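You operate a simulated robot arm through the tools that you are given. There is no shell and no other tool.

You run a simulated robot arm. Do the job below in one go: nothing can be reset, and whatever is moved stays where it is left.

## Task
Label the Lot 92 bobbin and park it on tray N29.
Fine: seat it on the label spindle, feed one label, press it on, draw the slide back; leave the other bobbin.
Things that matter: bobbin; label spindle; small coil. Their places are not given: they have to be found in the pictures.

It is judged by the outcome, as a careful person would: the job done as asked, and still so three seconds after it is handed in. It fails if anything else is knocked over, pushed out of place, dropped, spilled or broken.

## Robot
A 7-joint arm with a two-finger parallel gripper, fixed in place. Base frame: the origin is at the foot of the arm, x ahead of it, y to its left, z up; the work surface is at about z = 0. Lengths are in mm, angles in rad, forces in N, time in s.
With the tool pointing down near the work surface it reaches from about 220 to 580 mm from the base axis. Its first joint turns from -1.152 to 1.152 rad. Payload 2.5 kg.
The tool frame sits at the grasp point between the pads (the TCP): z along the fingers, y along the line on which they close. The tips reach 23 mm beyond it. Largest opening 94 mm; finger width 38, thickness 10; the body of the gripper, 54 by 96 mm, starts 39 mm behind the TCP.
Orientation is that of the tool frame in the base frame, as [roll, pitch, yaw] about the fixed x, y, z axes, in that order (R = Rz(yaw) Ry(pitch) Rx(roll)). With the fingers straight down and closing along the base's y, the tool's x points along the base's -x, its y along +y and its z along -z.

## Interface
- The arm moves only by the tool jog_arm. Its argument "increments" is a list that holds one entry, the list of rows, each a list of 7 numbers: the gripper command, from -1 (fully open) to 1 (shut), values between in proportion, then the shift along the tool's x, y, z in mm, then the turn, a rotation vector about the tool's x, y, z in rad. In form: [[[grip, x, y, z, wx, wy, wz], ...]]. A call has 1 to 20 rows; each row shifts and turns the commanded pose from where the row before left it, along the tool's axes as they then stand. Rows are played at 5 a second. More than 50 mm and 0.15 rad between two rows, or a gripper value outside its range, and nothing of the call is played. A pose out of reach is approached as far as the arm can. The call stops where the force on the tool passes 40 N (or 10 N more than at its start, if that is more) or the arm is blocked; 0.2 s more then pass. Each finger travels about 108 mm/s and halts on what it meets, pressing with about 45 N; the grip force reading is that of the motor and also rises with nothing between the fingers. The clock runs only during rows and for 0.2 s after the last one: add rows that do not move to give the fingers time. The reply holds the time, the measured pose of the TCP, the force on the tool along the base axes, the opening and the grip force, in the units named above and with some noise, with the torque about the TCP (base axes, N m) and any sound that the robot's microphone picked up.
- Cameras (640 x 400 px; columns grow to the right, rows downward): "scene" is fixed at [109.1, -409.4, 527.7]; the picture's right is [0.86, -0.50, 0.00], its down [-0.36, -0.61, -0.71] and it looks along [0.36, 0.61, -0.71] (base axes); focal length 254 px, centre (320, 200). "wrist" rides on the gripper at [86, 16, -74] in the tool frame; the picture's right is [-0.18, 0.98, 0.00], its down [-0.58, -0.11, -0.81] and it looks along [-0.79, -0.15, 0.59] (tool axes); focal length 243 px, centre (320, 200).
- get_image(camera): a new picture of that camera. No time passes.
- probe_pixels(camera, pixels): there is no depth. For up to 12 entries [column, row, z] of the newest picture of that camera ("zoom" is the newest enlarged one), the place [x, y] in the base frame at which the ray of that pixel passes the height z, good to about 3 mm. No time passes.
- zoom(camera, box): a new picture of the part [left, top, right, bottom] of that camera's present view, enlarged. No time passes.
- finish_job(): hands the job in; it is judged then, once.

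Open the gripper and draw the arm clear of the work before you hand the job in, unless the task says otherwise.

The tools are called after "Request:" by a JSON object that holds its "method" and its "body". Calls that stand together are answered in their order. jog_arm: Moves the arm, as the interface text tells. Its arguments: {"type":"object","properties":{"increments":{"type":"array","items":{"type":"array","items":{"type":"array","items":{"type":"number"}}}}},"required":["increments"]} The other tools are called the same way: get_image (camera) takes a picture; probe_pixels (camera, pixels) gives the place at which the rays of pixels pass given heights; zoom (camera, box) takes an enlarged picture of a part of a camera's view; finish_job () hands the job in.

At the start:

```text
t: 0.0
position: [259.2, 230.9, 266.7]
tool_rot: [-3.141, 0.0, 3.141]
force: [0.0, 0.2, -1.1]
ft_torque: [0.03, 0.0, 0.0]
gripper_width: 94.0
grip_force: 0.0
```

scene: 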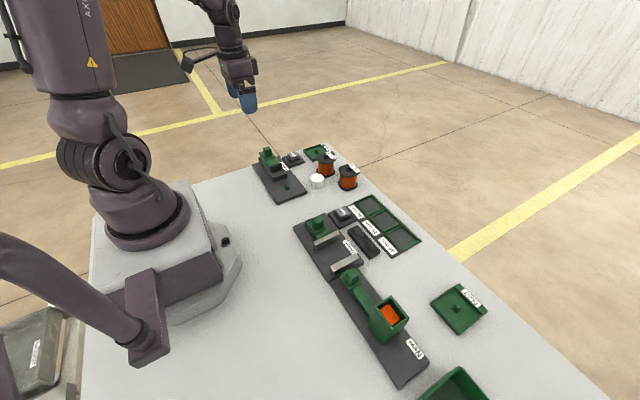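
wrist: 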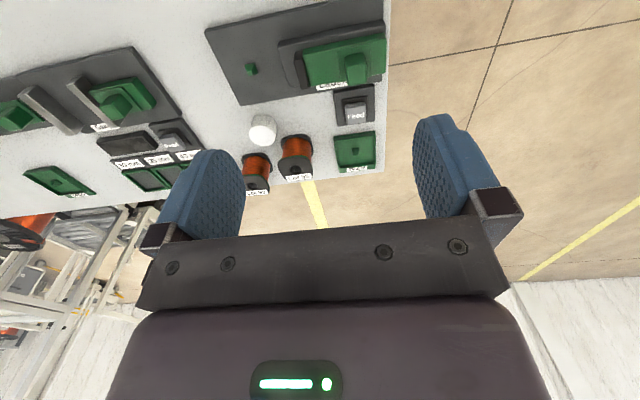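

The scene shows several stations along the table, with two copper bobbins around (326,168) and (348,180). I'll zoom in on each area to read the labels.

Request:
{"method": "zoom", "body": {"camera": "scene", "box": [240, 130, 380, 217]}}

Request:
{"method": "zoom", "body": {"camera": "scene", "box": [280, 185, 440, 285]}}

Request:
{"method": "zoom", "body": {"camera": "scene", "box": [320, 260, 500, 400]}}

Request:
{"method": "zoom", "body": {"camera": "wrist", "box": [190, 0, 400, 200]}}

Request:
{"method": "zoom", "body": {"camera": "wrist", "box": [0, 30, 220, 220]}}

```text
4.57 times, centred on (310, 174) of scene
```

zoom: 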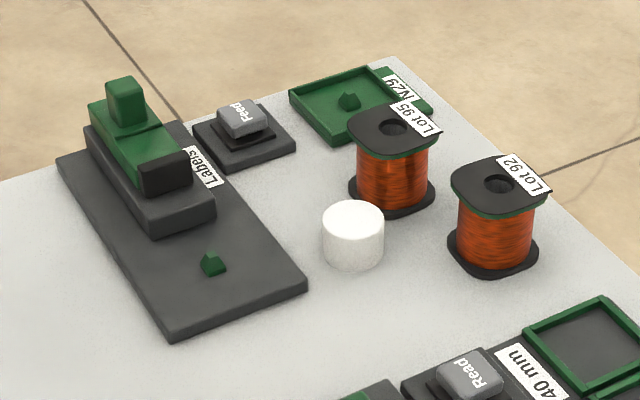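

```text
4.00 times, centred on (360, 235) of scene
```

zoom: 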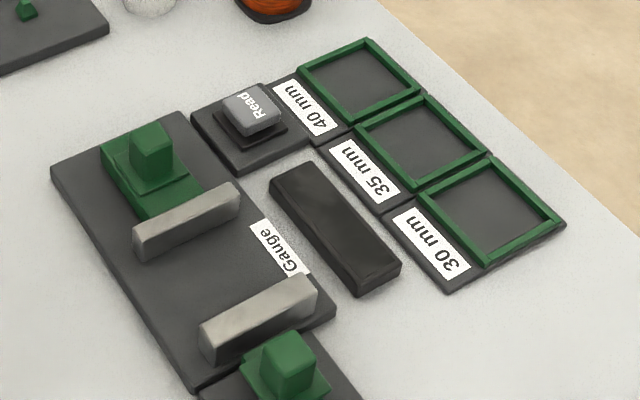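

```text
2.86 times, centred on (410, 330) of scene
```

zoom: 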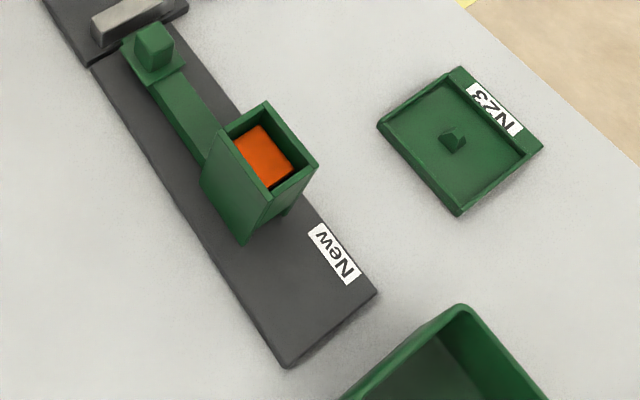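

```text
2.00 times, centred on (295, 100) of wrist
```

zoom: 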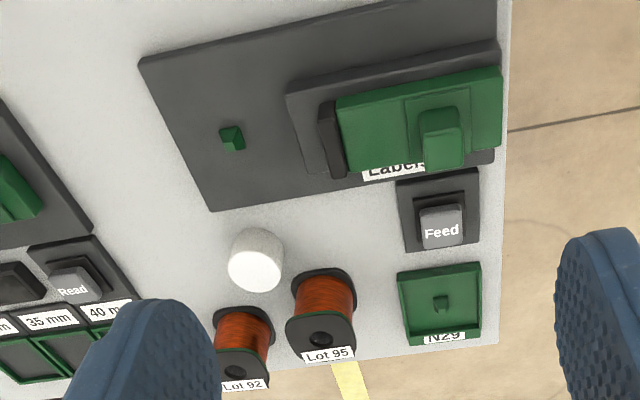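

```text
2.11 times, centred on (110, 125) of wrist
```

zoom: 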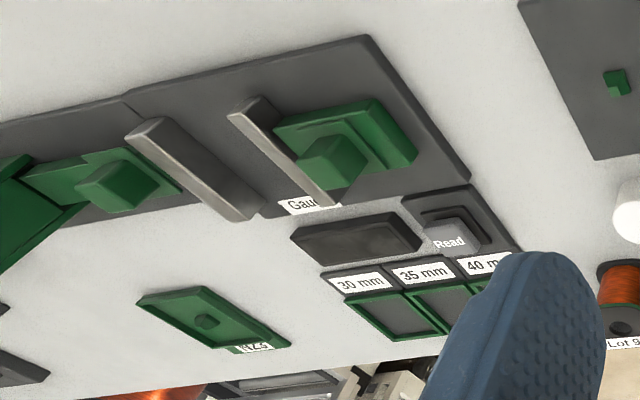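

Lot 92 is the right-hand bobbin (zoom ~ (497,215)). The label station with its green spindle peg at (213,264), the Feed button at (243,118) and tray N29 are all in this view. I'll re-zoom here so I can probe coordinates.

Request:
{"method": "zoom", "body": {"camera": "scene", "box": [240, 130, 380, 217]}}

Request:
{"method": "probe_pixels", "body": {"camera": "zoom", "pixels": [[58, 160, 10], [168, 335, 10], [306, 282, 10], [213, 268, 10], [213, 255, 20], [500, 184, 50], [393, 127, 50], [493, 265, 0], [391, 203, 0], [353, 255, 0], [349, 105, 10], [243, 118, 25]]}}

```text
4.57 times, centred on (310, 174) of scene
```

zoom: 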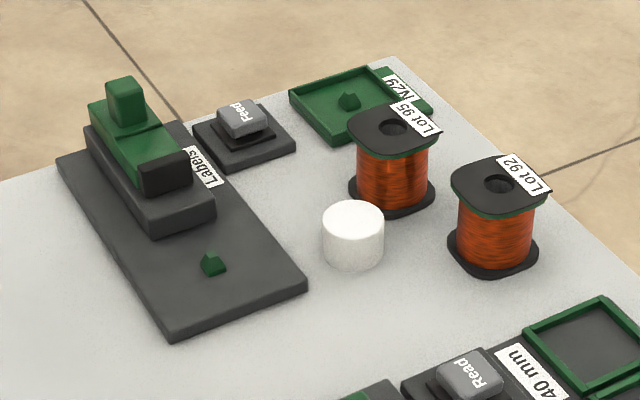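

```text
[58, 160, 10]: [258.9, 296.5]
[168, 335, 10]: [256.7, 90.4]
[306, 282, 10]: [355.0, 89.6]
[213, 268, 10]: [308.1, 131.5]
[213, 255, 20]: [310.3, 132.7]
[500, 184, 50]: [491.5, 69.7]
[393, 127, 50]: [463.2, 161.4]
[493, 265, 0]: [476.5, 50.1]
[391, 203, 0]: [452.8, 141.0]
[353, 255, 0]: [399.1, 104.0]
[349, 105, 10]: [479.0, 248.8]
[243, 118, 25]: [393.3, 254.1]
```

Table layout is clear: label plate spans about x 257–355, y 90–296, with the spindle near (309,132). I'll move the arm high over the area in front of the bobbins to get a wrist view that pins down Lot 92.

Request:
{"method": "jog_arm", "body": {"increments": [[[-1, -14.2, -34.2, 3.4, 0, 0, 0], [-1, -14.2, -34.2, 3.4, 0, 0, 0], [-1, -14.2, -34.2, 3.4, 0, 0, 0], [-1, -14.2, -34.2, 3.4, 0, 0, 0], [-1, -14.2, -34.2, 3.4, 0, 0, 0], [-1, 0, 0, 0, 0, 0, 0]]]}}

Request:
{"method": "get_image", "body": {"camera": "wrist"}}

Request:
{"method": "zoom", "body": {"camera": "wrist", "box": [260, 40, 460, 165]}}

```text
t: 1.4
position: [331.3, 58.8, 248.6]
tool_rot: [-3.14, -0.001, -3.141]
force: [-0.3, 1.0, -0.5]
ft_torque: [0.0, 0.01, -0.01]
gripper_width: 94.4
grip_force: 0.1
```

```text
taken
```

wrist: 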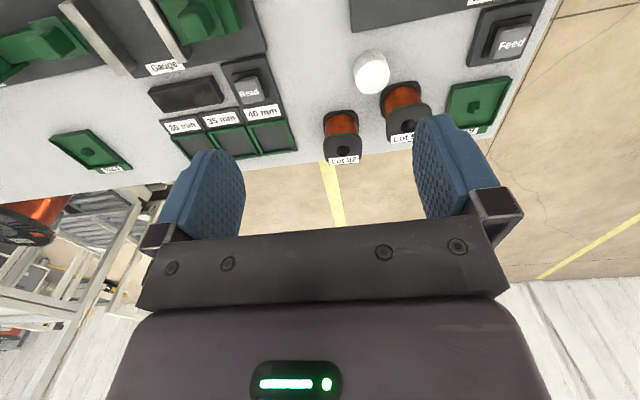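

```text
3.20 times, centred on (360, 102) of wrist
```

zoom: 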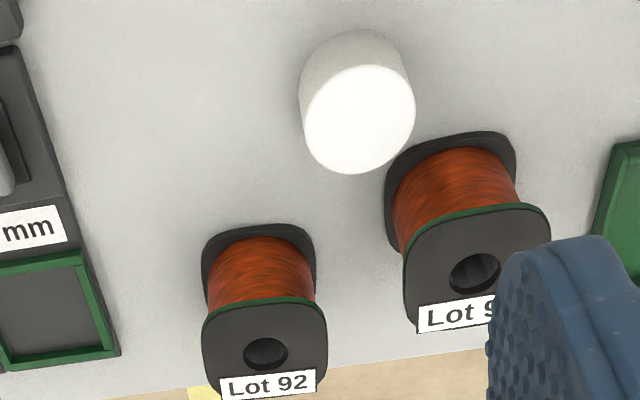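

Lot 92's top hole is at wrist-zoom (265,353) and its base flange edge is near (258,226). I'll probe several heights in both views to triangulate its height and centre.

Request:
{"method": "probe_pixels", "body": {"camera": "zoom", "pixels": [[265, 353, 40], [265, 353, 50], [265, 353, 60], [203, 260, 2], [316, 258, 2], [258, 225, 3], [203, 320, 45], [328, 318, 45], [262, 302, 45], [357, 110, 30], [475, 272, 50], [450, 135, 3]]}}

Request:
{"method": "zoom", "body": {"camera": "scene", "box": [240, 130, 380, 217]}}

Request:
{"method": "probe_pixels", "body": {"camera": "scene", "pixels": [[349.4, 170.3, 40], [349.4, 170.3, 50], [349.4, 170.3, 60]]}}

```text
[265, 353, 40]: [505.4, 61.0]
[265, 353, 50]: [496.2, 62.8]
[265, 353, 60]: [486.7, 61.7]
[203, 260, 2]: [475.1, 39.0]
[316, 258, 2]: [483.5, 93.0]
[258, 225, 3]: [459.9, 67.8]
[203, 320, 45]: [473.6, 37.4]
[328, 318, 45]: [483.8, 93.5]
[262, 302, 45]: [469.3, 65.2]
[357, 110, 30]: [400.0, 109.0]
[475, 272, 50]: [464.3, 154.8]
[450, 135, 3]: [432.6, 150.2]
```

```text
4.57 times, centred on (310, 174) of scene
```

zoom: 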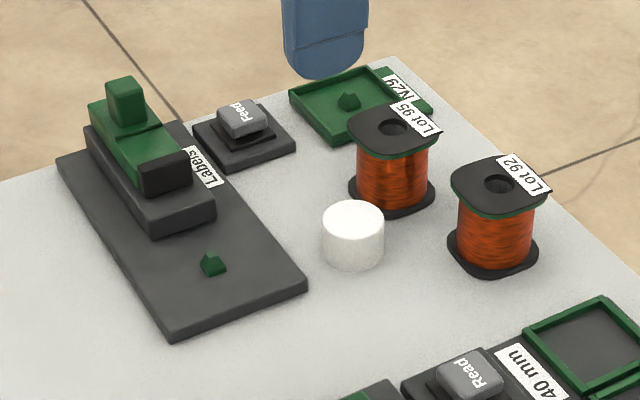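

```text
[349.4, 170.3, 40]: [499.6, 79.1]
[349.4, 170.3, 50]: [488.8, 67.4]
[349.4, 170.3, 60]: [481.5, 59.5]
```

Triangulation puts Lot 92's centre at about (486,65) with a top near z≈56, and flanges about 52 mm wide. Now I'll look more closely at the label station and tray N29 from the scene camera.

Request:
{"method": "zoom", "body": {"camera": "scene", "box": [250, 142, 310, 206]}}

Request:
{"method": "probe_pixels", "body": {"camera": "zoom", "pixels": [[320, 200, 10], [320, 200, 30]]}}

Request:
{"method": "zoom", "body": {"camera": "scene", "box": [280, 138, 344, 178]}}

```text
6.25 times, centred on (280, 174) of scene
```

zoom: 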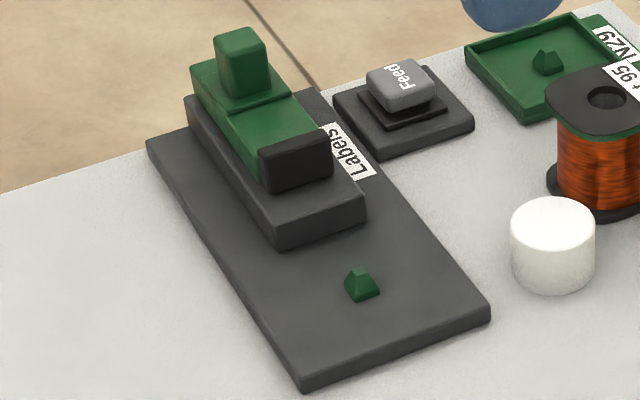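

```text
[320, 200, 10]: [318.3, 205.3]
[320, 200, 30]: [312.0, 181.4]
```

```text
10.00 times, centred on (312, 158) of scene
```

zoom: 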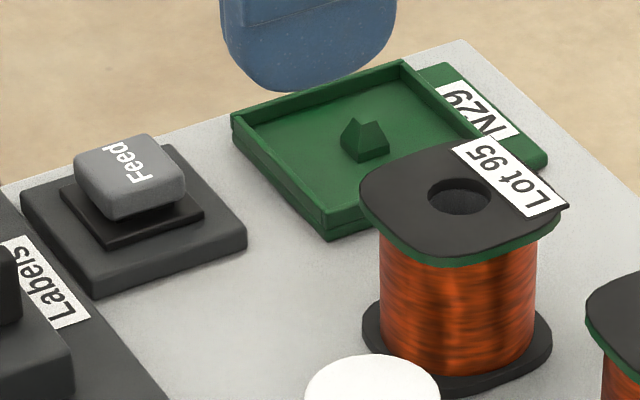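

The rail front bottom corners are at scene ~(273.3,181.5) and (286.7,176.4), and the pad face is just behind. I'll probe these, the slide handle and the tray corners with scene pixels.

Request:
{"method": "probe_pixels", "body": {"camera": "scene", "pixels": [[273.3, 181.5, 10], [286.7, 176.4, 10], [287.2, 172.4, 25], [273.3, 178, 25], [270.7, 172.7, 30], [282.1, 170.5, 30], [270.7, 168.4, 45], [282.0, 166.0, 45], [267.2, 148, 60], [268, 157.7, 40], [286.5, 187.5, 12], [286.5, 189.5, 10]]}}

Request:
{"method": "probe_pixels", "body": {"camera": "scene", "pixels": [[303.2, 149.8, 10], [312.8, 161.8, 0], [320.3, 144.2, 10], [331, 152, 10], [316.5, 154, 5], [316.2, 152, 15], [292.8, 154.5, 30], [292.8, 156, 30], [282.3, 158, 8], [290, 167.2, 5], [304.5, 162, 8], [297.5, 152.5, 8]]}}

```text
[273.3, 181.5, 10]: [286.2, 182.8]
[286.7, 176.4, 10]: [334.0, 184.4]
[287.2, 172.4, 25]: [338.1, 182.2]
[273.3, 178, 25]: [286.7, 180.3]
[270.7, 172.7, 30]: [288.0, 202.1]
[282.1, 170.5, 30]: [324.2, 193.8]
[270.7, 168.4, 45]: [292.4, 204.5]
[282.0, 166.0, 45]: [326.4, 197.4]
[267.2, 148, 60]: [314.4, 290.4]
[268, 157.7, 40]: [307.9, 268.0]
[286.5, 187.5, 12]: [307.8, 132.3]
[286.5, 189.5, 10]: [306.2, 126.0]
```

```text
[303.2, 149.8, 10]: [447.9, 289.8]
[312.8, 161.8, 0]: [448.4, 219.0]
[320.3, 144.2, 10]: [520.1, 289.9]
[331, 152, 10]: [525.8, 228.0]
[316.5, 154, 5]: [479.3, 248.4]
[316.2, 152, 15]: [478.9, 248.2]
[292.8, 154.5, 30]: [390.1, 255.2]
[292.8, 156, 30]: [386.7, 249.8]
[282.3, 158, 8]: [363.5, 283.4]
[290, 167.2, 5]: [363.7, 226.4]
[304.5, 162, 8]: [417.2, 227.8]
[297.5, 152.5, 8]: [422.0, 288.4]
```

Station measured: rail front at y≈183, pad front at y≈200, spindle near (308,131); tray N29 peg near (479,248). Next I move above Lot 92 with the opening reduced to about 75 mm and look again.

Request:
{"method": "jog_arm", "body": {"increments": [[[-0.6, -31, 1.2, 25, 0, 0, 0], [-0.6, -31, 1.2, 25, 0, 0, 0], [-0.6, -31, 1.2, 25, 0, 0, 0], [-0.6, -31, 1.2, 25, 0, 0, 0], [-0.6, -31, 1.2, 25, 0, 0, 0], [-0.6, 0, 0, 0, 0, 0, 0], [-0.6, 0, 0, 0, 0, 0, 0]]]}}

Request:
{"method": "get_image", "body": {"camera": "wrist"}}

Request:
{"method": "zoom", "body": {"camera": "wrist", "box": [200, 0, 440, 150]}}

Request:
{"method": "get_image", "body": {"camera": "scene"}}

```text
t: 3.0
position: [485.1, 66.5, 124.4]
tool_rot: [-3.141, 0.0, -3.141]
force: [-0.6, -0.2, -0.3]
ft_torque: [-0.02, 0.0, 0.0]
gripper_width: 75.0
grip_force: 0.1
```

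```text
taken
```

wrist: 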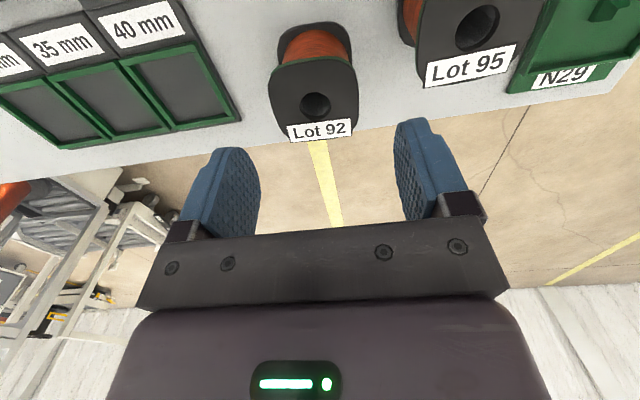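

```text
2.67 times, centred on (320, 75) of wrist
```

zoom: 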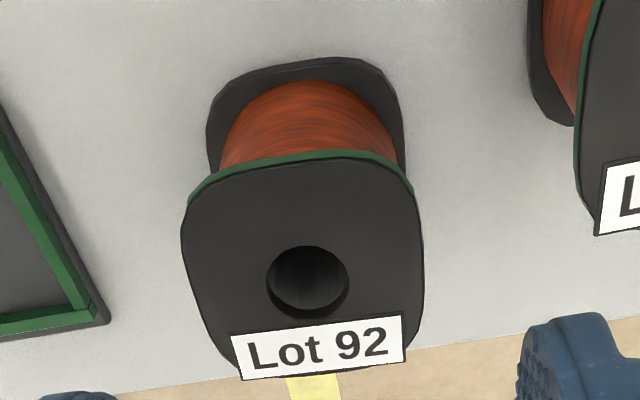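

```text
taken
```

scene: 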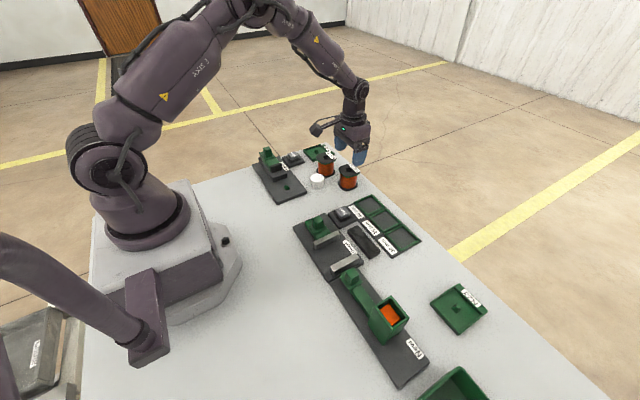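

The bobbin now appears between the fingers, hole at zoom (308,280). I'll probe the hole centre and the flange edges from this closer view.

Request:
{"method": "probe_pixels", "body": {"camera": "zoom", "pixels": [[308, 280, 50], [308, 280, 55], [308, 280, 60], [182, 235, 55], [424, 235, 55], [300, 152, 55], [267, 282, 55], [350, 282, 55], [308, 246, 55], [308, 318, 55], [207, 130, 2], [404, 130, 2]]}}

Request:
{"method": "zoom", "body": {"camera": "scene", "box": [310, 140, 390, 195]}}

Request:
{"method": "probe_pixels", "body": {"camera": "scene", "pixels": [[349.4, 170.3, 55], [349.4, 170.3, 57]]}}

```text
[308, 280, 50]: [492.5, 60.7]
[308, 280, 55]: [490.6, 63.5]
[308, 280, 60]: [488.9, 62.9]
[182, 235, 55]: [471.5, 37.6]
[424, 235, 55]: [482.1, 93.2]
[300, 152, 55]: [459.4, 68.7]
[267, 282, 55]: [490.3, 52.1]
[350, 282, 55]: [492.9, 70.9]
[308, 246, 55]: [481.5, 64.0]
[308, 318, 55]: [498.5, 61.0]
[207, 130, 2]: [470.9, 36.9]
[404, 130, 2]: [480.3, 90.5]
```

```text
7.27 times, centred on (350, 168) of scene
```

zoom: 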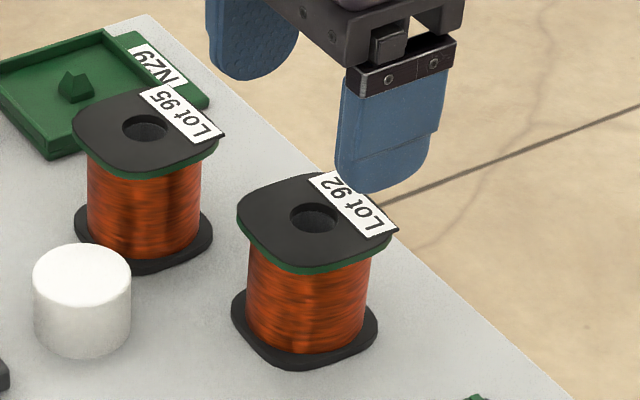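

```text
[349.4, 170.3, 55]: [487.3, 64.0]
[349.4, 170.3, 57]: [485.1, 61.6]
```

Combined estimate for Lot 92: centre about (487.5,64), top z≈56, flange ~54 mm. I'll descend to TCP z≈44 so the pads take the upper flange with tips at about 21 mm, which leaves clearance for the tray rim later.

Request:
{"method": "jog_arm", "body": {"increments": [[[-0.6, -2.4, -2.5, 10, 0, 0, 0], [-0.6, 0, 0, 20, 0, 0, 0], [-0.6, 0, 0, 20, 0, 0, 0], [-0.6, 0, 0, 15, 0, 0, 0], [-0.6, 0, 0, 15, 0, 0, 0], [-0.6, 0, 0, 0, 0, 0, 0]]]}}

Request:
{"method": "get_image", "body": {"camera": "wrist"}}

Request:
{"method": "zoom", "body": {"camera": "scene", "box": [310, 140, 390, 195]}}

```text
t: 4.4
position: [488.6, 63.3, 45.2]
tool_rot: [-3.141, -0.001, -3.141]
force: [-0.2, -0.3, 0.4]
ft_torque: [0.03, 0.0, -0.02]
gripper_width: 75.3
grip_force: 0.1
```

```text
taken
```

wrist: 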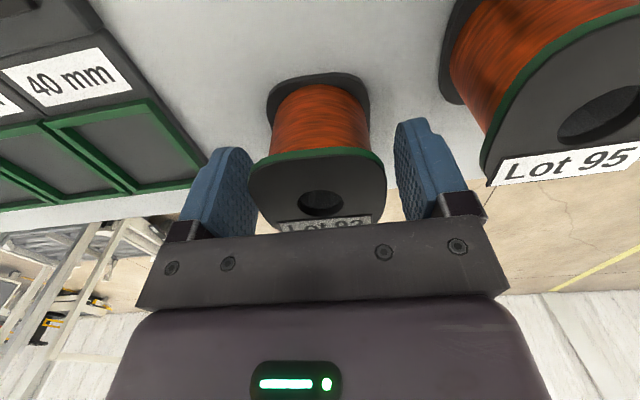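

```text
7.27 times, centred on (350, 168) of scene
```

zoom: 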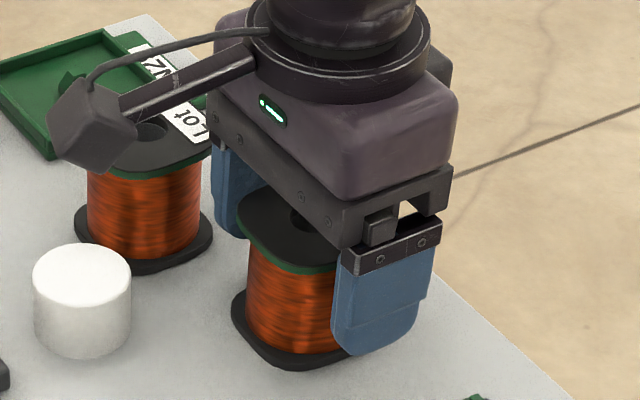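

The bobbin sits centred between the pads, flange at wrist columns 250–387, with about 10 mm clear on each side. Now I close the gripper on it.

Request:
{"method": "jog_arm", "body": {"increments": [[[0.0, 0, 0, 0, 0, 0, 0], [0.5, 0, 0, 0, 0, 0, 0], [0.5, 0, 0, 0, 0, 0, 0], [0.5, 0, 0, 0, 0, 0, 0]]]}}

Request:
{"method": "get_image", "body": {"camera": "wrist"}}

```text
t: 5.4
position: [488.9, 62.0, 44.9]
tool_rot: [-3.14, -0.001, -3.141]
force: [-0.1, -0.2, -0.4]
ft_torque: [-0.02, 0.0, 0.03]
gripper_width: 55.7
grip_force: 45.7
```

```text
taken
```

wrist: 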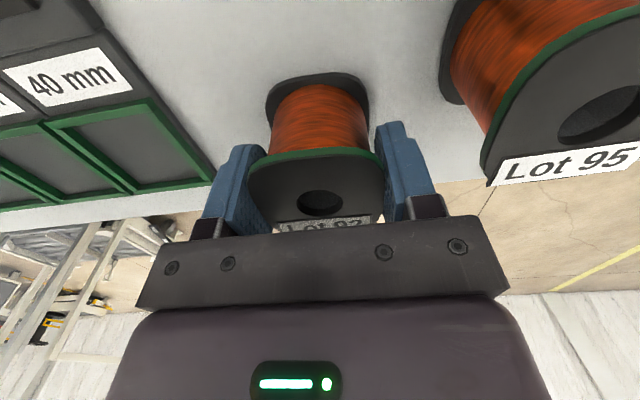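

Grip is firm at 55.7 mm. I'll probe the hole centre in this view to know its offset from the TCP.

Request:
{"method": "zoom", "body": {"camera": "wrist", "box": [230, 60, 410, 240]}}

Request:
{"method": "probe_pixels", "body": {"camera": "wrist", "pixels": [[321, 203, 54], [321, 203, 55], [321, 203, 56], [321, 203, 57], [318, 75, 2], [318, 75, 0]]}}

```text
2.22 times, centred on (320, 150) of wrist
```

zoom: 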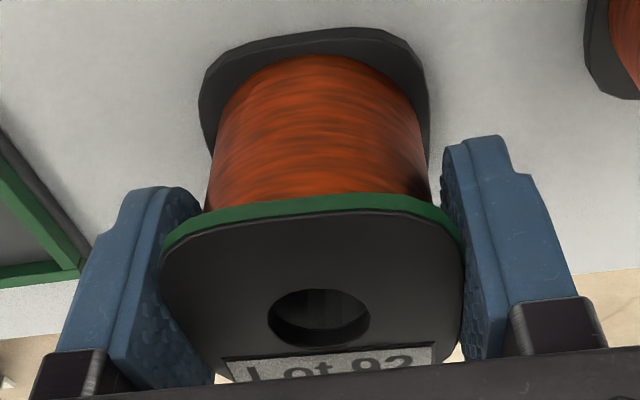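

```text
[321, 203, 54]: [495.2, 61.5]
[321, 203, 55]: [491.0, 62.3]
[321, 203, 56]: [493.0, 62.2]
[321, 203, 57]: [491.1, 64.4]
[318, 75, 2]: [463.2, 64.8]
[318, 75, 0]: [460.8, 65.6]
```

The hole centre is within ~2 mm ahead of the TCP in x. I'll lift straight up about 85 mm and check that the bobbin is held.

Request:
{"method": "jog_arm", "body": {"increments": [[[0.5, 0, 0, -5, 0, 0, 0], [0.5, 0, 0, -15, 0, 0, 0], [0.5, 0, 0, -20, 0, 0, 0], [0.5, 0, 0, -25, 0, 0, 0], [0.5, 0, 0, -20, 0, 0, 0], [0.5, 0, 0, 0, 0, 0, 0]]]}}

Request:
{"method": "zoom", "body": {"camera": "wrist", "box": [200, 0, 440, 240]}}

Request:
{"method": "zoom", "body": {"camera": "scene", "box": [270, 175, 302, 195]}}

```text
t: 6.8
position: [488.7, 65.2, 130.7]
tool_rot: [-3.141, 0.0, 3.14]
force: [-1.3, -0.3, -3.6]
ft_torque: [-0.02, -0.01, -0.04]
gripper_width: 55.7
grip_force: 45.1
```

```text
1.67 times, centred on (320, 120) of wrist
```

zoom: 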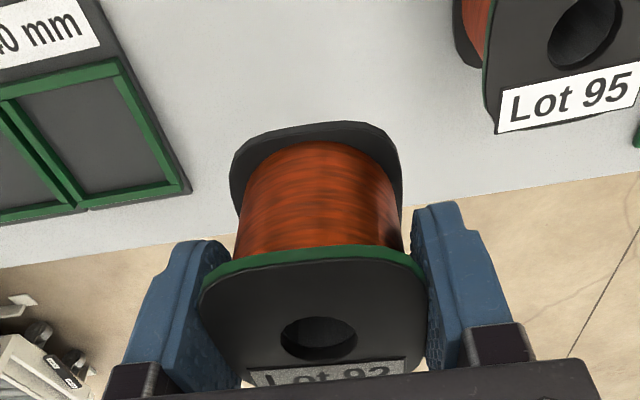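

```text
16.00 times, centred on (286, 185) of scene
```

zoom: 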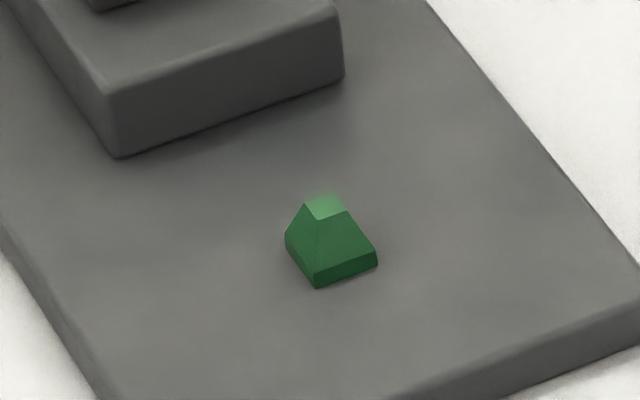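

The bobbin lifted cleanly (force −3.6 N in z, width unchanged). The spindle is a ~12.6 mm square tapered peg; its base corners compute to a centre of about (306,131). I'll check the held bobbin from the scene camera to get its offset from the TCP.

Request:
{"method": "zoom", "body": {"camera": "scene", "box": [320, 120, 400, 170]}}

Request:
{"method": "zoom", "body": {"camera": "wrist", "box": [260, 120, 380, 240]}}

```text
8.00 times, centred on (360, 145) of scene
```

zoom: 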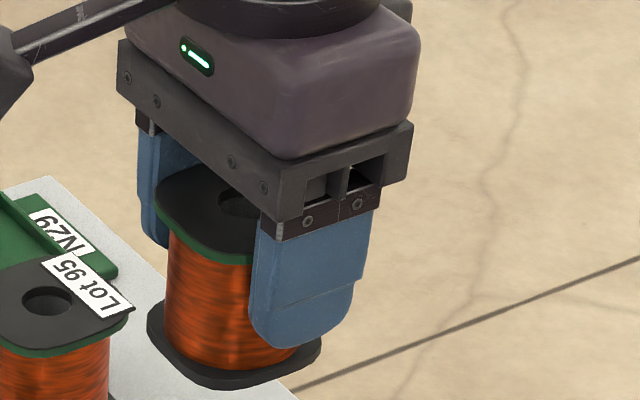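

```text
3.33 times, centred on (320, 180) of wrist
```

zoom: 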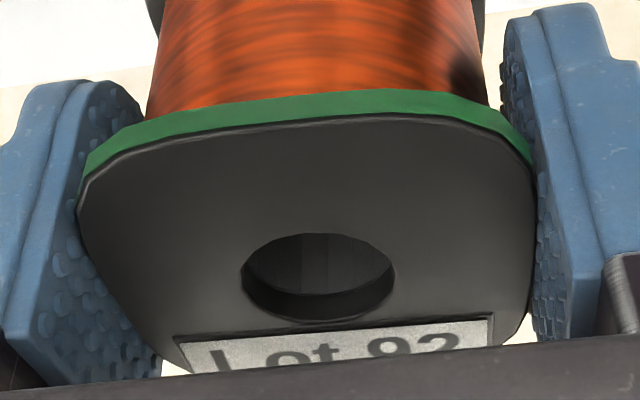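

The hole centre sits ~1 mm ahead of the TCP in x, centred in y. I'll carry the bobbin at height to above the spindle, TCP about (304.7,131.3).

Request:
{"method": "jog_arm", "body": {"increments": [[[0.5, 15.8, 5.8, 0, 0, 0, 0], [0.5, 28, 10.4, 0, 0, 0, 0], [0.5, 28, 10.4, 0, 0, 0, 0], [0.5, 28, 10.4, 0, 0, 0, 0], [0.5, 28, 10.4, 0, 0, 0, 0], [0.5, 28, 10.4, 0, 0, 0, 0], [0.5, 18, 6.6, 0, 0, 0, 0], [0.5, 10, 3.4, 0, 0, 0, 0], [0.5, 0, 0, 0, 0, 0, 0], [0.5, 0, 0, 0, 0, 0, 0]]]}}

Request:
{"method": "get_image", "body": {"camera": "wrist"}}

Request:
{"method": "zoom", "body": {"camera": "scene", "box": [250, 135, 330, 205]}}

```text
t: 9.0
position: [305.5, 132.4, 129.9]
tool_rot: [3.14, -0.001, -3.139]
force: [-1.7, -0.2, -3.2]
ft_torque: [0.0, -0.01, -0.01]
gripper_width: 55.9
grip_force: 45.3
```

```text
taken
```

wrist: 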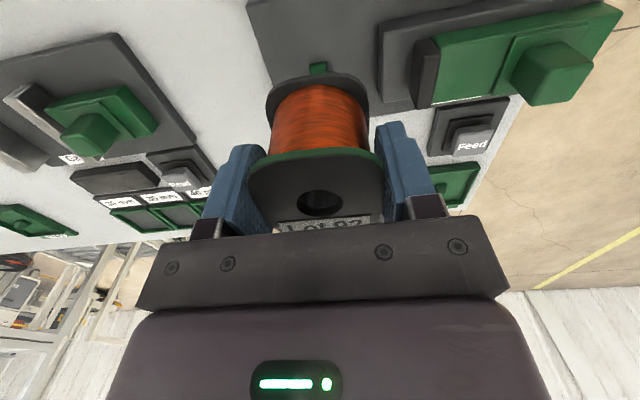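

```text
5.71 times, centred on (290, 170) of scene
```

zoom: 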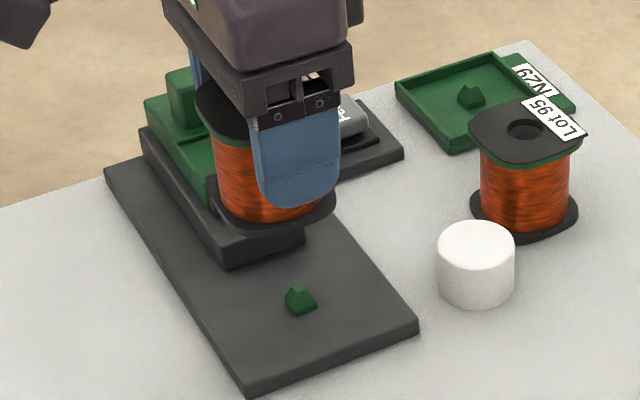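

The peg is visible in the wrist view at about (319,68), just beyond the lower flange. I'll zoom there to compute alignment precisely.

Request:
{"method": "zoom", "body": {"camera": "wrist", "box": [270, 45, 370, 107]}}

Request:
{"method": "probe_pixels", "body": {"camera": "zoom", "pixels": [[320, 100, 10], [320, 100, 20], [320, 100, 22], [320, 100, 24]]}}

```text
6.40 times, centred on (320, 76) of wrist
```

zoom: 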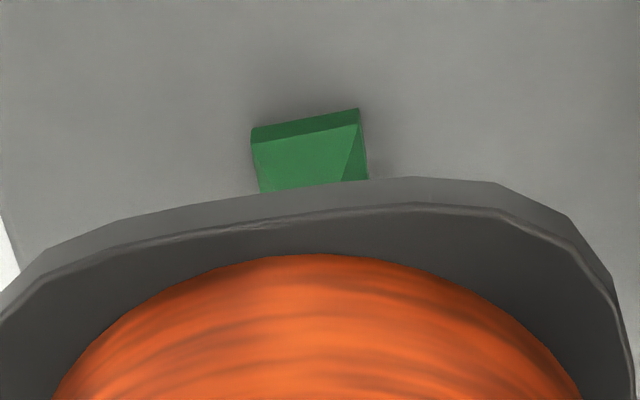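

```text
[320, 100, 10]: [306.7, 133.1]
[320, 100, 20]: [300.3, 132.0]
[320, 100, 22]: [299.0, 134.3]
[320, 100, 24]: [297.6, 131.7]
```

Wrist geometry suggests the peg centre is several mm further in +x than the bobbin centre (about +6 mm), while the scene estimate is smaller. I'll cross-check using relative measurements from the scene camera.

Request:
{"method": "zoom", "body": {"camera": "scene", "box": [264, 150, 312, 195]}}

Request:
{"method": "probe_pixels", "body": {"camera": "zoom", "pixels": [[320, 200, 10], [320, 200, 85]]}}

```text
8.89 times, centred on (288, 172) of scene
```

zoom: 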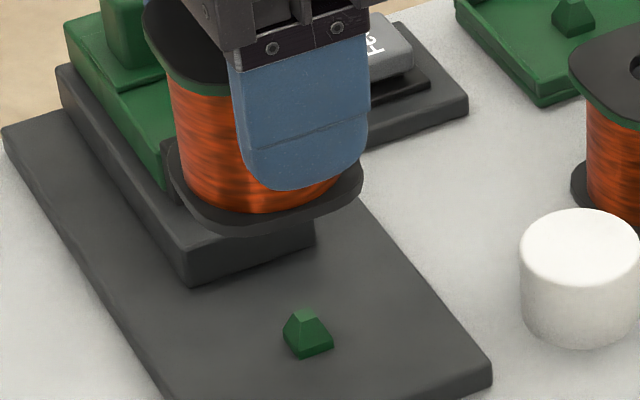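

```text
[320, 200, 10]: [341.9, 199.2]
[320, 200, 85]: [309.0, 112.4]
```

Both cameras agree in relative terms: the bobbin must go roughly +5.5 mm in x and −2 mm in y. I'll apply that and lower so the bobbin base is ~8 mm above the peg tip, then re-check with less parallax.

Request:
{"method": "jog_arm", "body": {"increments": [[[0.5, -2.7, -1, 10, 0, 0, 0], [0.5, -2.8, -0.9, 14, 0, 0, 0], [0.5, 0, 0, 14, 0, 0, 0], [0.5, 0, 0, 14, 0, 0, 0], [0.5, 0, 0, 0, 0, 0, 0], [0.5, 0, 0, 0, 0, 0, 0]]]}}

Request:
{"method": "zoom", "body": {"camera": "wrist", "box": [260, 40, 380, 115]}}

Request:
{"method": "zoom", "body": {"camera": "scene", "box": [264, 160, 312, 200]}}

```text
t: 10.4
position: [312.0, 128.9, 74.4]
tool_rot: [-3.142, 0.0, -3.141]
force: [0.5, 0.5, -3.3]
ft_torque: [-0.03, 0.01, 0.01]
gripper_width: 55.8
grip_force: 45.1
```

```text
5.33 times, centred on (320, 78) of wrist
```

zoom: 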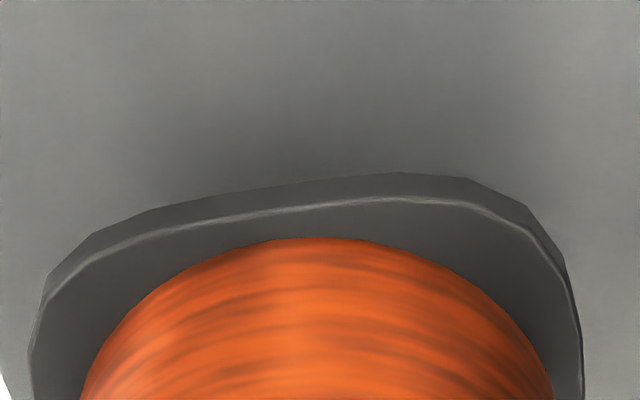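

```text
10.00 times, centred on (288, 180) of scene
```

zoom: 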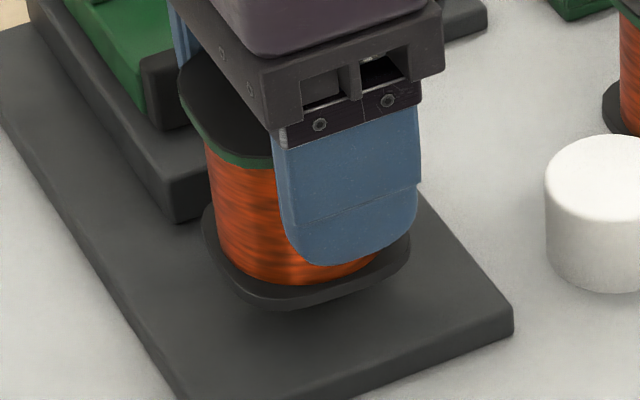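

The bobbin base is now about 30 mm up and, in relative terms, within ~1 mm of the peg in both views. I'll lower in small steps and watch the force.

Request:
{"method": "jog_arm", "body": {"increments": [[[0.5, 0, 0, 3, 0, 0, 0], [0.5, 0, 0, 3, 0, 0, 0], [0.5, 0, 0, 3, 0, 0, 0], [0.5, 0, 0, 2, 0, 0, 0], [0.5, 0, 0, 0, 0, 0, 0]]]}}

Request:
{"method": "zoom", "body": {"camera": "wrist", "box": [260, 40, 380, 115]}}

Request:
{"method": "zoom", "body": {"camera": "scene", "box": [264, 160, 312, 200]}}

```text
t: 11.6
position: [310.1, 128.4, 65.1]
tool_rot: [-3.141, 0.0, 3.141]
force: [0.4, -0.1, -2.7]
ft_torque: [-0.04, -0.02, -0.03]
gripper_width: 55.6
grip_force: 46.0
```

```text
5.33 times, centred on (320, 78) of wrist
```

zoom: 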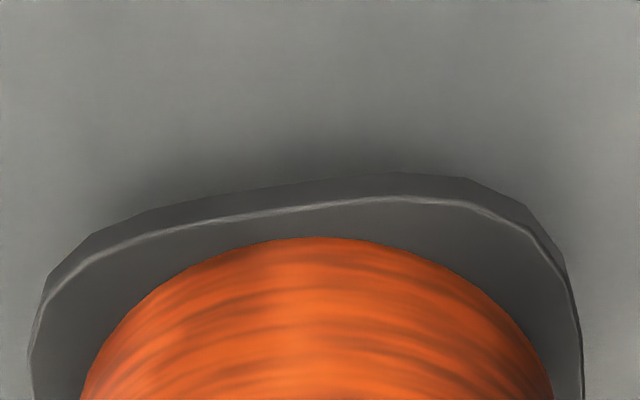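

```text
10.00 times, centred on (288, 180) of scene
```

zoom: 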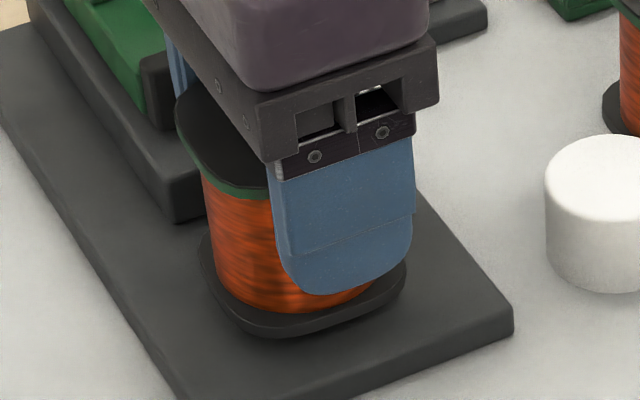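

No contact force yet, and the flange centre (scene col ~286.2) lines up with the peg column (~286.4). I'll continue down in 2 mm steps toward the plate.

Request:
{"method": "jog_arm", "body": {"increments": [[[0.5, 0, 0, 2, 0, 0, 0], [0.5, 0, 0, 2, 0, 0, 0], [0.5, 0, 0, 2, 0, 0, 0], [0.5, 0, 0, 1, 0, 0, 0], [0.5, 0, 0, 0, 0, 0, 0]]]}}

Request:
{"method": "zoom", "body": {"camera": "scene", "box": [264, 160, 312, 200]}}

```text
t: 12.8
position: [310.9, 129.1, 59.0]
tool_rot: [3.14, 0.0, 3.141]
force: [-0.8, -0.2, -2.8]
ft_torque: [0.02, -0.02, 0.01]
gripper_width: 55.4
grip_force: 45.5
```

```text
10.00 times, centred on (288, 180) of scene
```

zoom: 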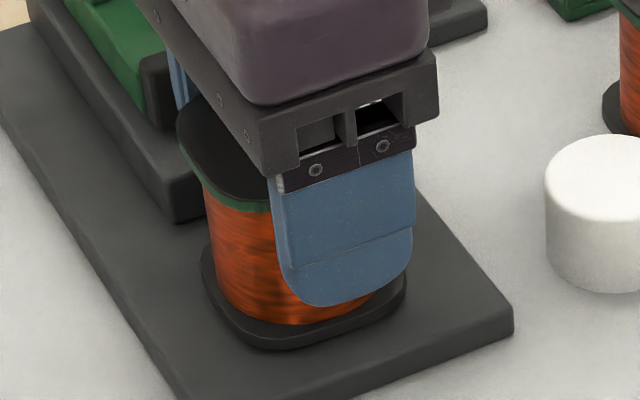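

Still no contact at z≈59; the base is about 4 mm above the plate. I'll go down in 1 mm steps until I feel the seat.

Request:
{"method": "jog_arm", "body": {"increments": [[[0.5, 0, 0, 1, 0, 0, 0], [0.5, 0, 0, 1, 0, 0, 0], [0.5, 0, 0, 1, 0, 0, 0], [0.5, 0, 0, 0, 0, 0, 0]]]}}

Request:
{"method": "zoom", "body": {"camera": "scene", "box": [264, 160, 312, 200]}}

```text
t: 13.8
position: [311.6, 129.7, 56.7]
tool_rot: [-3.142, 0.0, 3.14]
force: [-4.1, -1.5, 12.0]
ft_torque: [-0.16, -0.06, -0.1]
gripper_width: 55.6
grip_force: 45.2
```

```text
10.00 times, centred on (288, 180) of scene
```

zoom: 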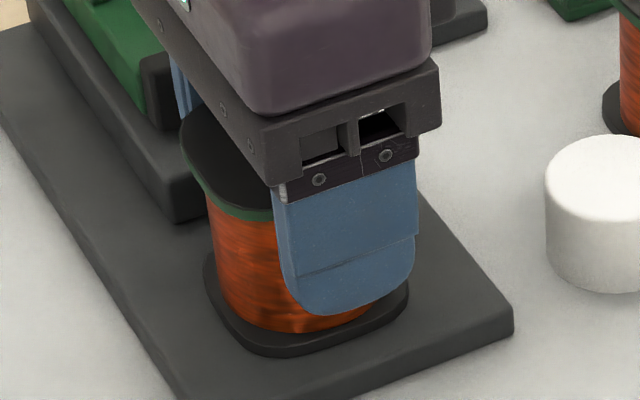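

Contact at z≈56.7 with Fz +12 N and Fx −4 N: the peg is nudging the bobbin toward −x. I'll ease −1 mm in x and −0.4 mm in y and press slightly to see if it settles.

Request:
{"method": "jog_arm", "body": {"increments": [[[0.5, 0.6, -0.2, 0, 0, 0, 0], [0.5, 0.4, -0.2, 0, 0, 0, 0], [0.5, 0, 0, 0, 0, 0, 0]]]}}

```text
t: 14.6
position: [311.2, 129.4, 55.7]
tool_rot: [3.139, 0.003, 3.14]
force: [2.7, 4.1, 10.7]
ft_torque: [-0.07, 0.23, -0.03]
gripper_width: 55.6
grip_force: 45.4
```

Forces flipped sign (Fx +2.7, Fy +4.1) at z 55.7, so it is essentially centred and down. I'll back off 0.4/0.3 mm and press 0.7 mm more to confirm it bottoms out.

Request:
{"method": "jog_arm", "body": {"increments": [[[0.5, -0.4, 0.3, 0, 0, 0, 0], [0.5, 0, 0, 0.7, 0, 0, 0], [0.5, 0, 0, 0, 0, 0, 0]]]}}

Request:
{"method": "zoom", "body": {"camera": "scene", "box": [264, 160, 312, 200]}}

Request:
{"method": "zoom", "body": {"camera": "wrist", "box": [230, 40, 410, 240]}}

```text
t: 15.4
position: [310.3, 130.4, 55.9]
tool_rot: [3.141, 0.002, 3.138]
force: [-2.1, 2.6, 34.1]
ft_torque: [0.0, 0.01, -0.39]
gripper_width: 55.3
grip_force: 45.0
```

```text
10.00 times, centred on (288, 180) of scene
```

zoom: 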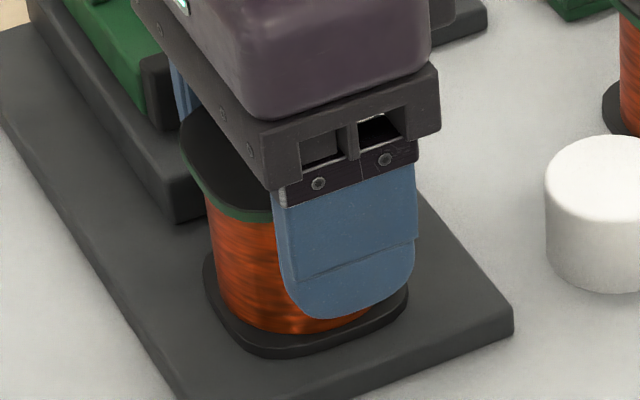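

```text
2.00 times, centred on (320, 140) of wrist
```

zoom: 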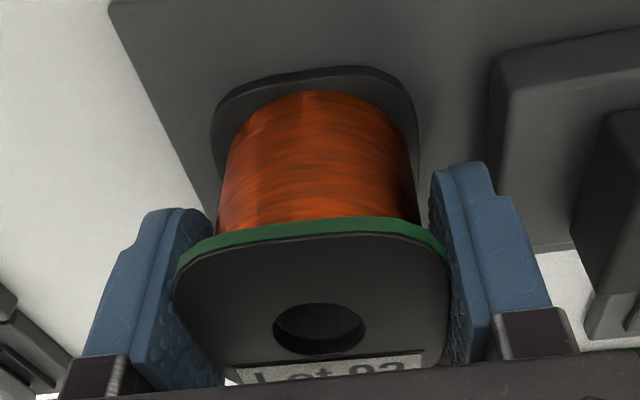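

Fz jumped to 34 N with only 0.7 mm of command, so the bobbin is bottomed on the plate. I'll relieve the pressure, open to ~68 mm (stays clear of the rail at y≈183), and lift away.

Request:
{"method": "jog_arm", "body": {"increments": [[[0.5, 0, 0, -1.2, 0, 0, 0], [0.5, 0, 0, 0, 0, 0, 0], [-0.4, 0, 0, 0, 0, 0, 0], [-0.45, 0, 0, 0, 0, 0, 0], [-0.45, 0, 0, 0, 0, 0, 0]]]}}

Request:
{"method": "zoom", "body": {"camera": "wrist", "box": [230, 40, 410, 240]}}

```text
t: 16.6
position: [310.4, 129.7, 56.6]
tool_rot: [3.142, -0.001, 3.141]
force: [-0.7, -0.3, 0.0]
ft_torque: [-0.04, 0.01, 0.02]
gripper_width: 68.4
grip_force: 0.0
```

```text
2.00 times, centred on (320, 140) of wrist
```

zoom: 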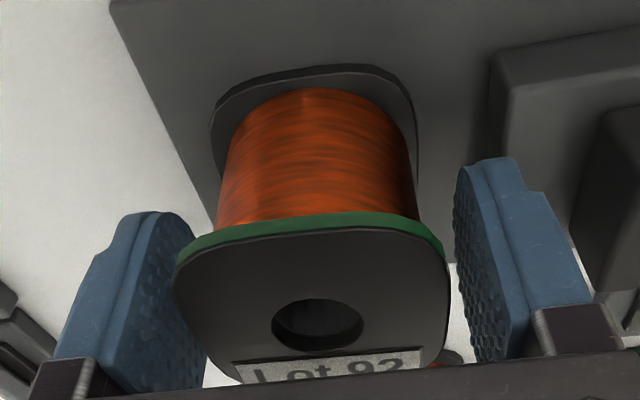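

Released with zero force; the bobbin stands on its own. I'll lift straight up ~95 mm and check.

Request:
{"method": "jog_arm", "body": {"increments": [[[-0.45, 0, 0, -8, 0, 0, 0], [-0.45, 0, 0, -20, 0, 0, 0], [-0.45, 0, 0, -25, 0, 0, 0], [-0.45, 0, 0, -25, 0, 0, 0], [-0.45, 0, 0, -20, 0, 0, 0], [-0.45, 0, 0, 0, 0, 0, 0]]]}}

Request:
{"method": "get_image", "body": {"camera": "wrist"}}

Request:
{"method": "zoom", "body": {"camera": "scene", "box": [250, 140, 330, 200]}}

```text
t: 18.0
position: [309.9, 128.5, 153.4]
tool_rot: [3.139, -0.001, 3.141]
force: [0.1, -0.8, -0.3]
ft_torque: [0.03, -0.02, 0.01]
gripper_width: 68.3
grip_force: 0.0
```

```text
taken
```

wrist: 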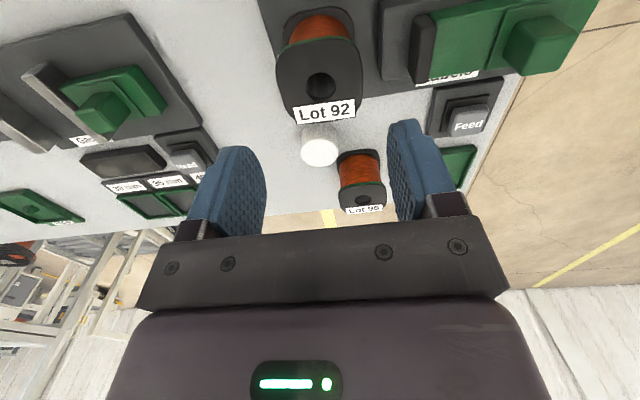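

```text
6.67 times, centred on (290, 170) of scene
```

zoom: 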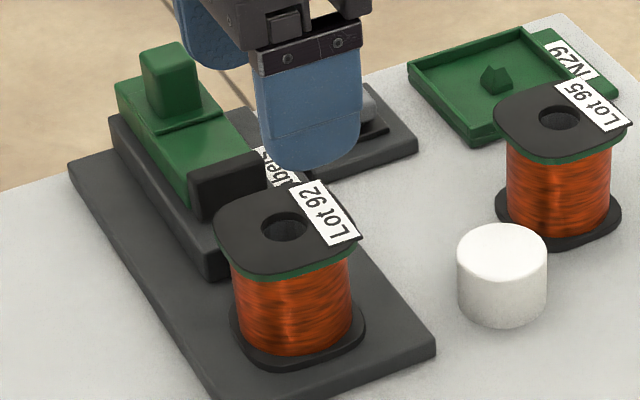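

The bobbin is seated upright on the spindle with the lot tag toward +x. I'll zoom on the hole to confirm the peg and on the Feed button to locate it.

Request:
{"method": "zoom", "body": {"camera": "wrist", "box": [270, 40, 370, 130]}}

Request:
{"method": "probe_pixels", "body": {"camera": "wrist", "pixels": [[321, 87, 66], [468, 122, 28], [468, 122, 32], [468, 110, 30], [437, 50, 45], [520, 40, 60]]}}

Request:
{"method": "zoom", "body": {"camera": "wrist", "box": [390, 0, 610, 140]}}

```text
4.44 times, centred on (320, 85) of wrist
```

zoom: 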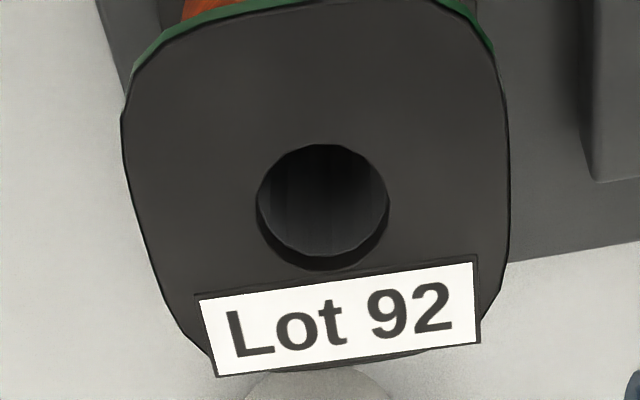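

```text
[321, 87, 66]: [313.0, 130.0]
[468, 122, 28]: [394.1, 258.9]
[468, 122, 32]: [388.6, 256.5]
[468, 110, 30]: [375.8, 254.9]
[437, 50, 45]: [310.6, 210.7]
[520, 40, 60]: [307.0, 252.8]
```

```text
2.86 times, centred on (500, 70) of wrist
```

zoom: 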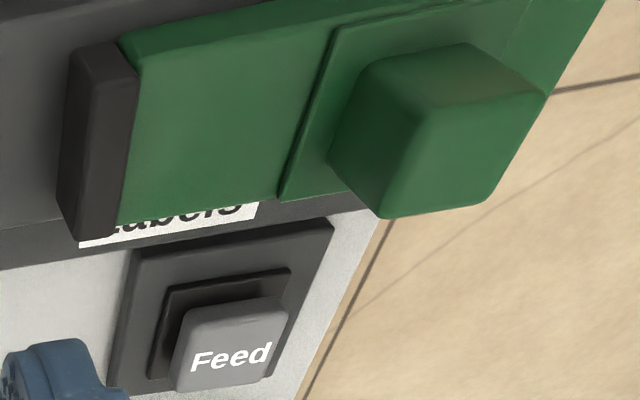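

Peg hidden but the bobbin is level; Feed key is near (391,257). I'll close the fingers and move to look at the Feed button and slide from closer in.

Request:
{"method": "jog_arm", "body": {"increments": [[[0.0, -5, 28, 0, 0, 0, 0], [0.5, -5, 28, 0, 0, 0, 0], [1, -5, 28, 0, 0, 0, 0], [1, -5, 28, 0, 0, 0, 0], [1, 0, 0, 0, 0, 0, 0]]]}}

Request:
{"method": "get_image", "body": {"camera": "wrist"}}

Request:
{"method": "zoom", "body": {"camera": "wrist", "box": [280, 60, 440, 160]}}

Request:
{"method": "zoom", "body": {"camera": "scene", "box": [275, 140, 315, 170]}}

```text
t: 19.2
position: [327.9, 242.7, 153.0]
tool_rot: [-3.14, -0.001, 3.141]
force: [0.1, 0.1, 0.6]
ft_torque: [-0.02, 0.0, 0.02]
gripper_width: 0.3
grip_force: 41.9
```

```text
taken
```

wrist: 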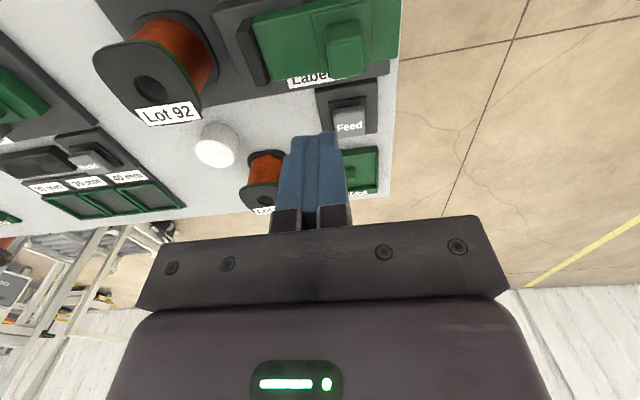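

```text
4.00 times, centred on (360, 110) of wrist
```

zoom: 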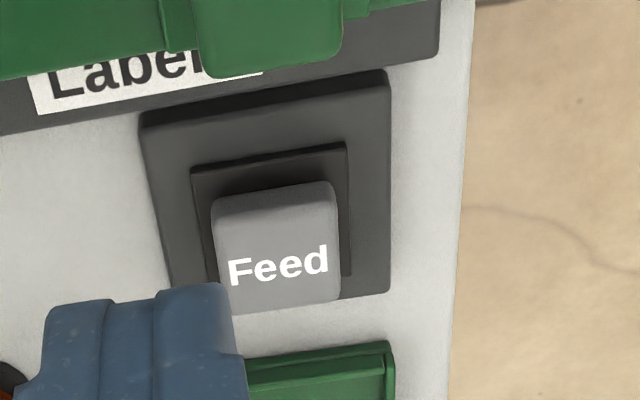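

```text
13.33 times, centred on (295, 155) of scene
```

zoom: 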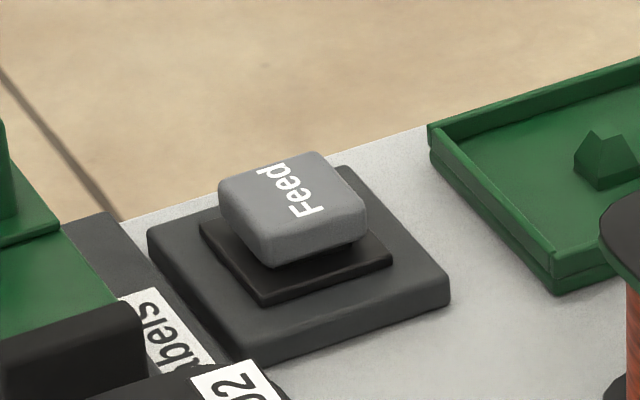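

The Feed key's top face centre is at wrist-zoom (277,262) and scene-zoom (290,190). I'll triangulate it.

Request:
{"method": "probe_pixels", "body": {"camera": "zoom", "pixels": [[290, 190, 20], [290, 190, 25], [290, 190, 30], [290, 190, 35], [150, 240, 10], [245, 350, 10], [450, 285, 10]]}}

Request:
{"method": "probe_pixels", "body": {"camera": "wrist", "pixels": [[349.3, 125.5, 20], [349.3, 125.5, 25], [349.3, 125.5, 30], [349.3, 125.5, 35], [315.8, 89, 10], [376.5, 78.5, 10], [377, 132.5, 10]]}}

```text
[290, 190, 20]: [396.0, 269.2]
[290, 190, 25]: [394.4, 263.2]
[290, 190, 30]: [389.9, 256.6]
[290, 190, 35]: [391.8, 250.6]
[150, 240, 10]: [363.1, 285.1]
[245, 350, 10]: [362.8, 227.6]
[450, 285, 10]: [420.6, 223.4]
```

```text
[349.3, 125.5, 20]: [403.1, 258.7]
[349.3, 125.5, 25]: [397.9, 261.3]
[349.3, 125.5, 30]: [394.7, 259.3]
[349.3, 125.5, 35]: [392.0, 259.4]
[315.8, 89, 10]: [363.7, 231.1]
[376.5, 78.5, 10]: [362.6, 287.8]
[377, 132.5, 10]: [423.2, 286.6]
```

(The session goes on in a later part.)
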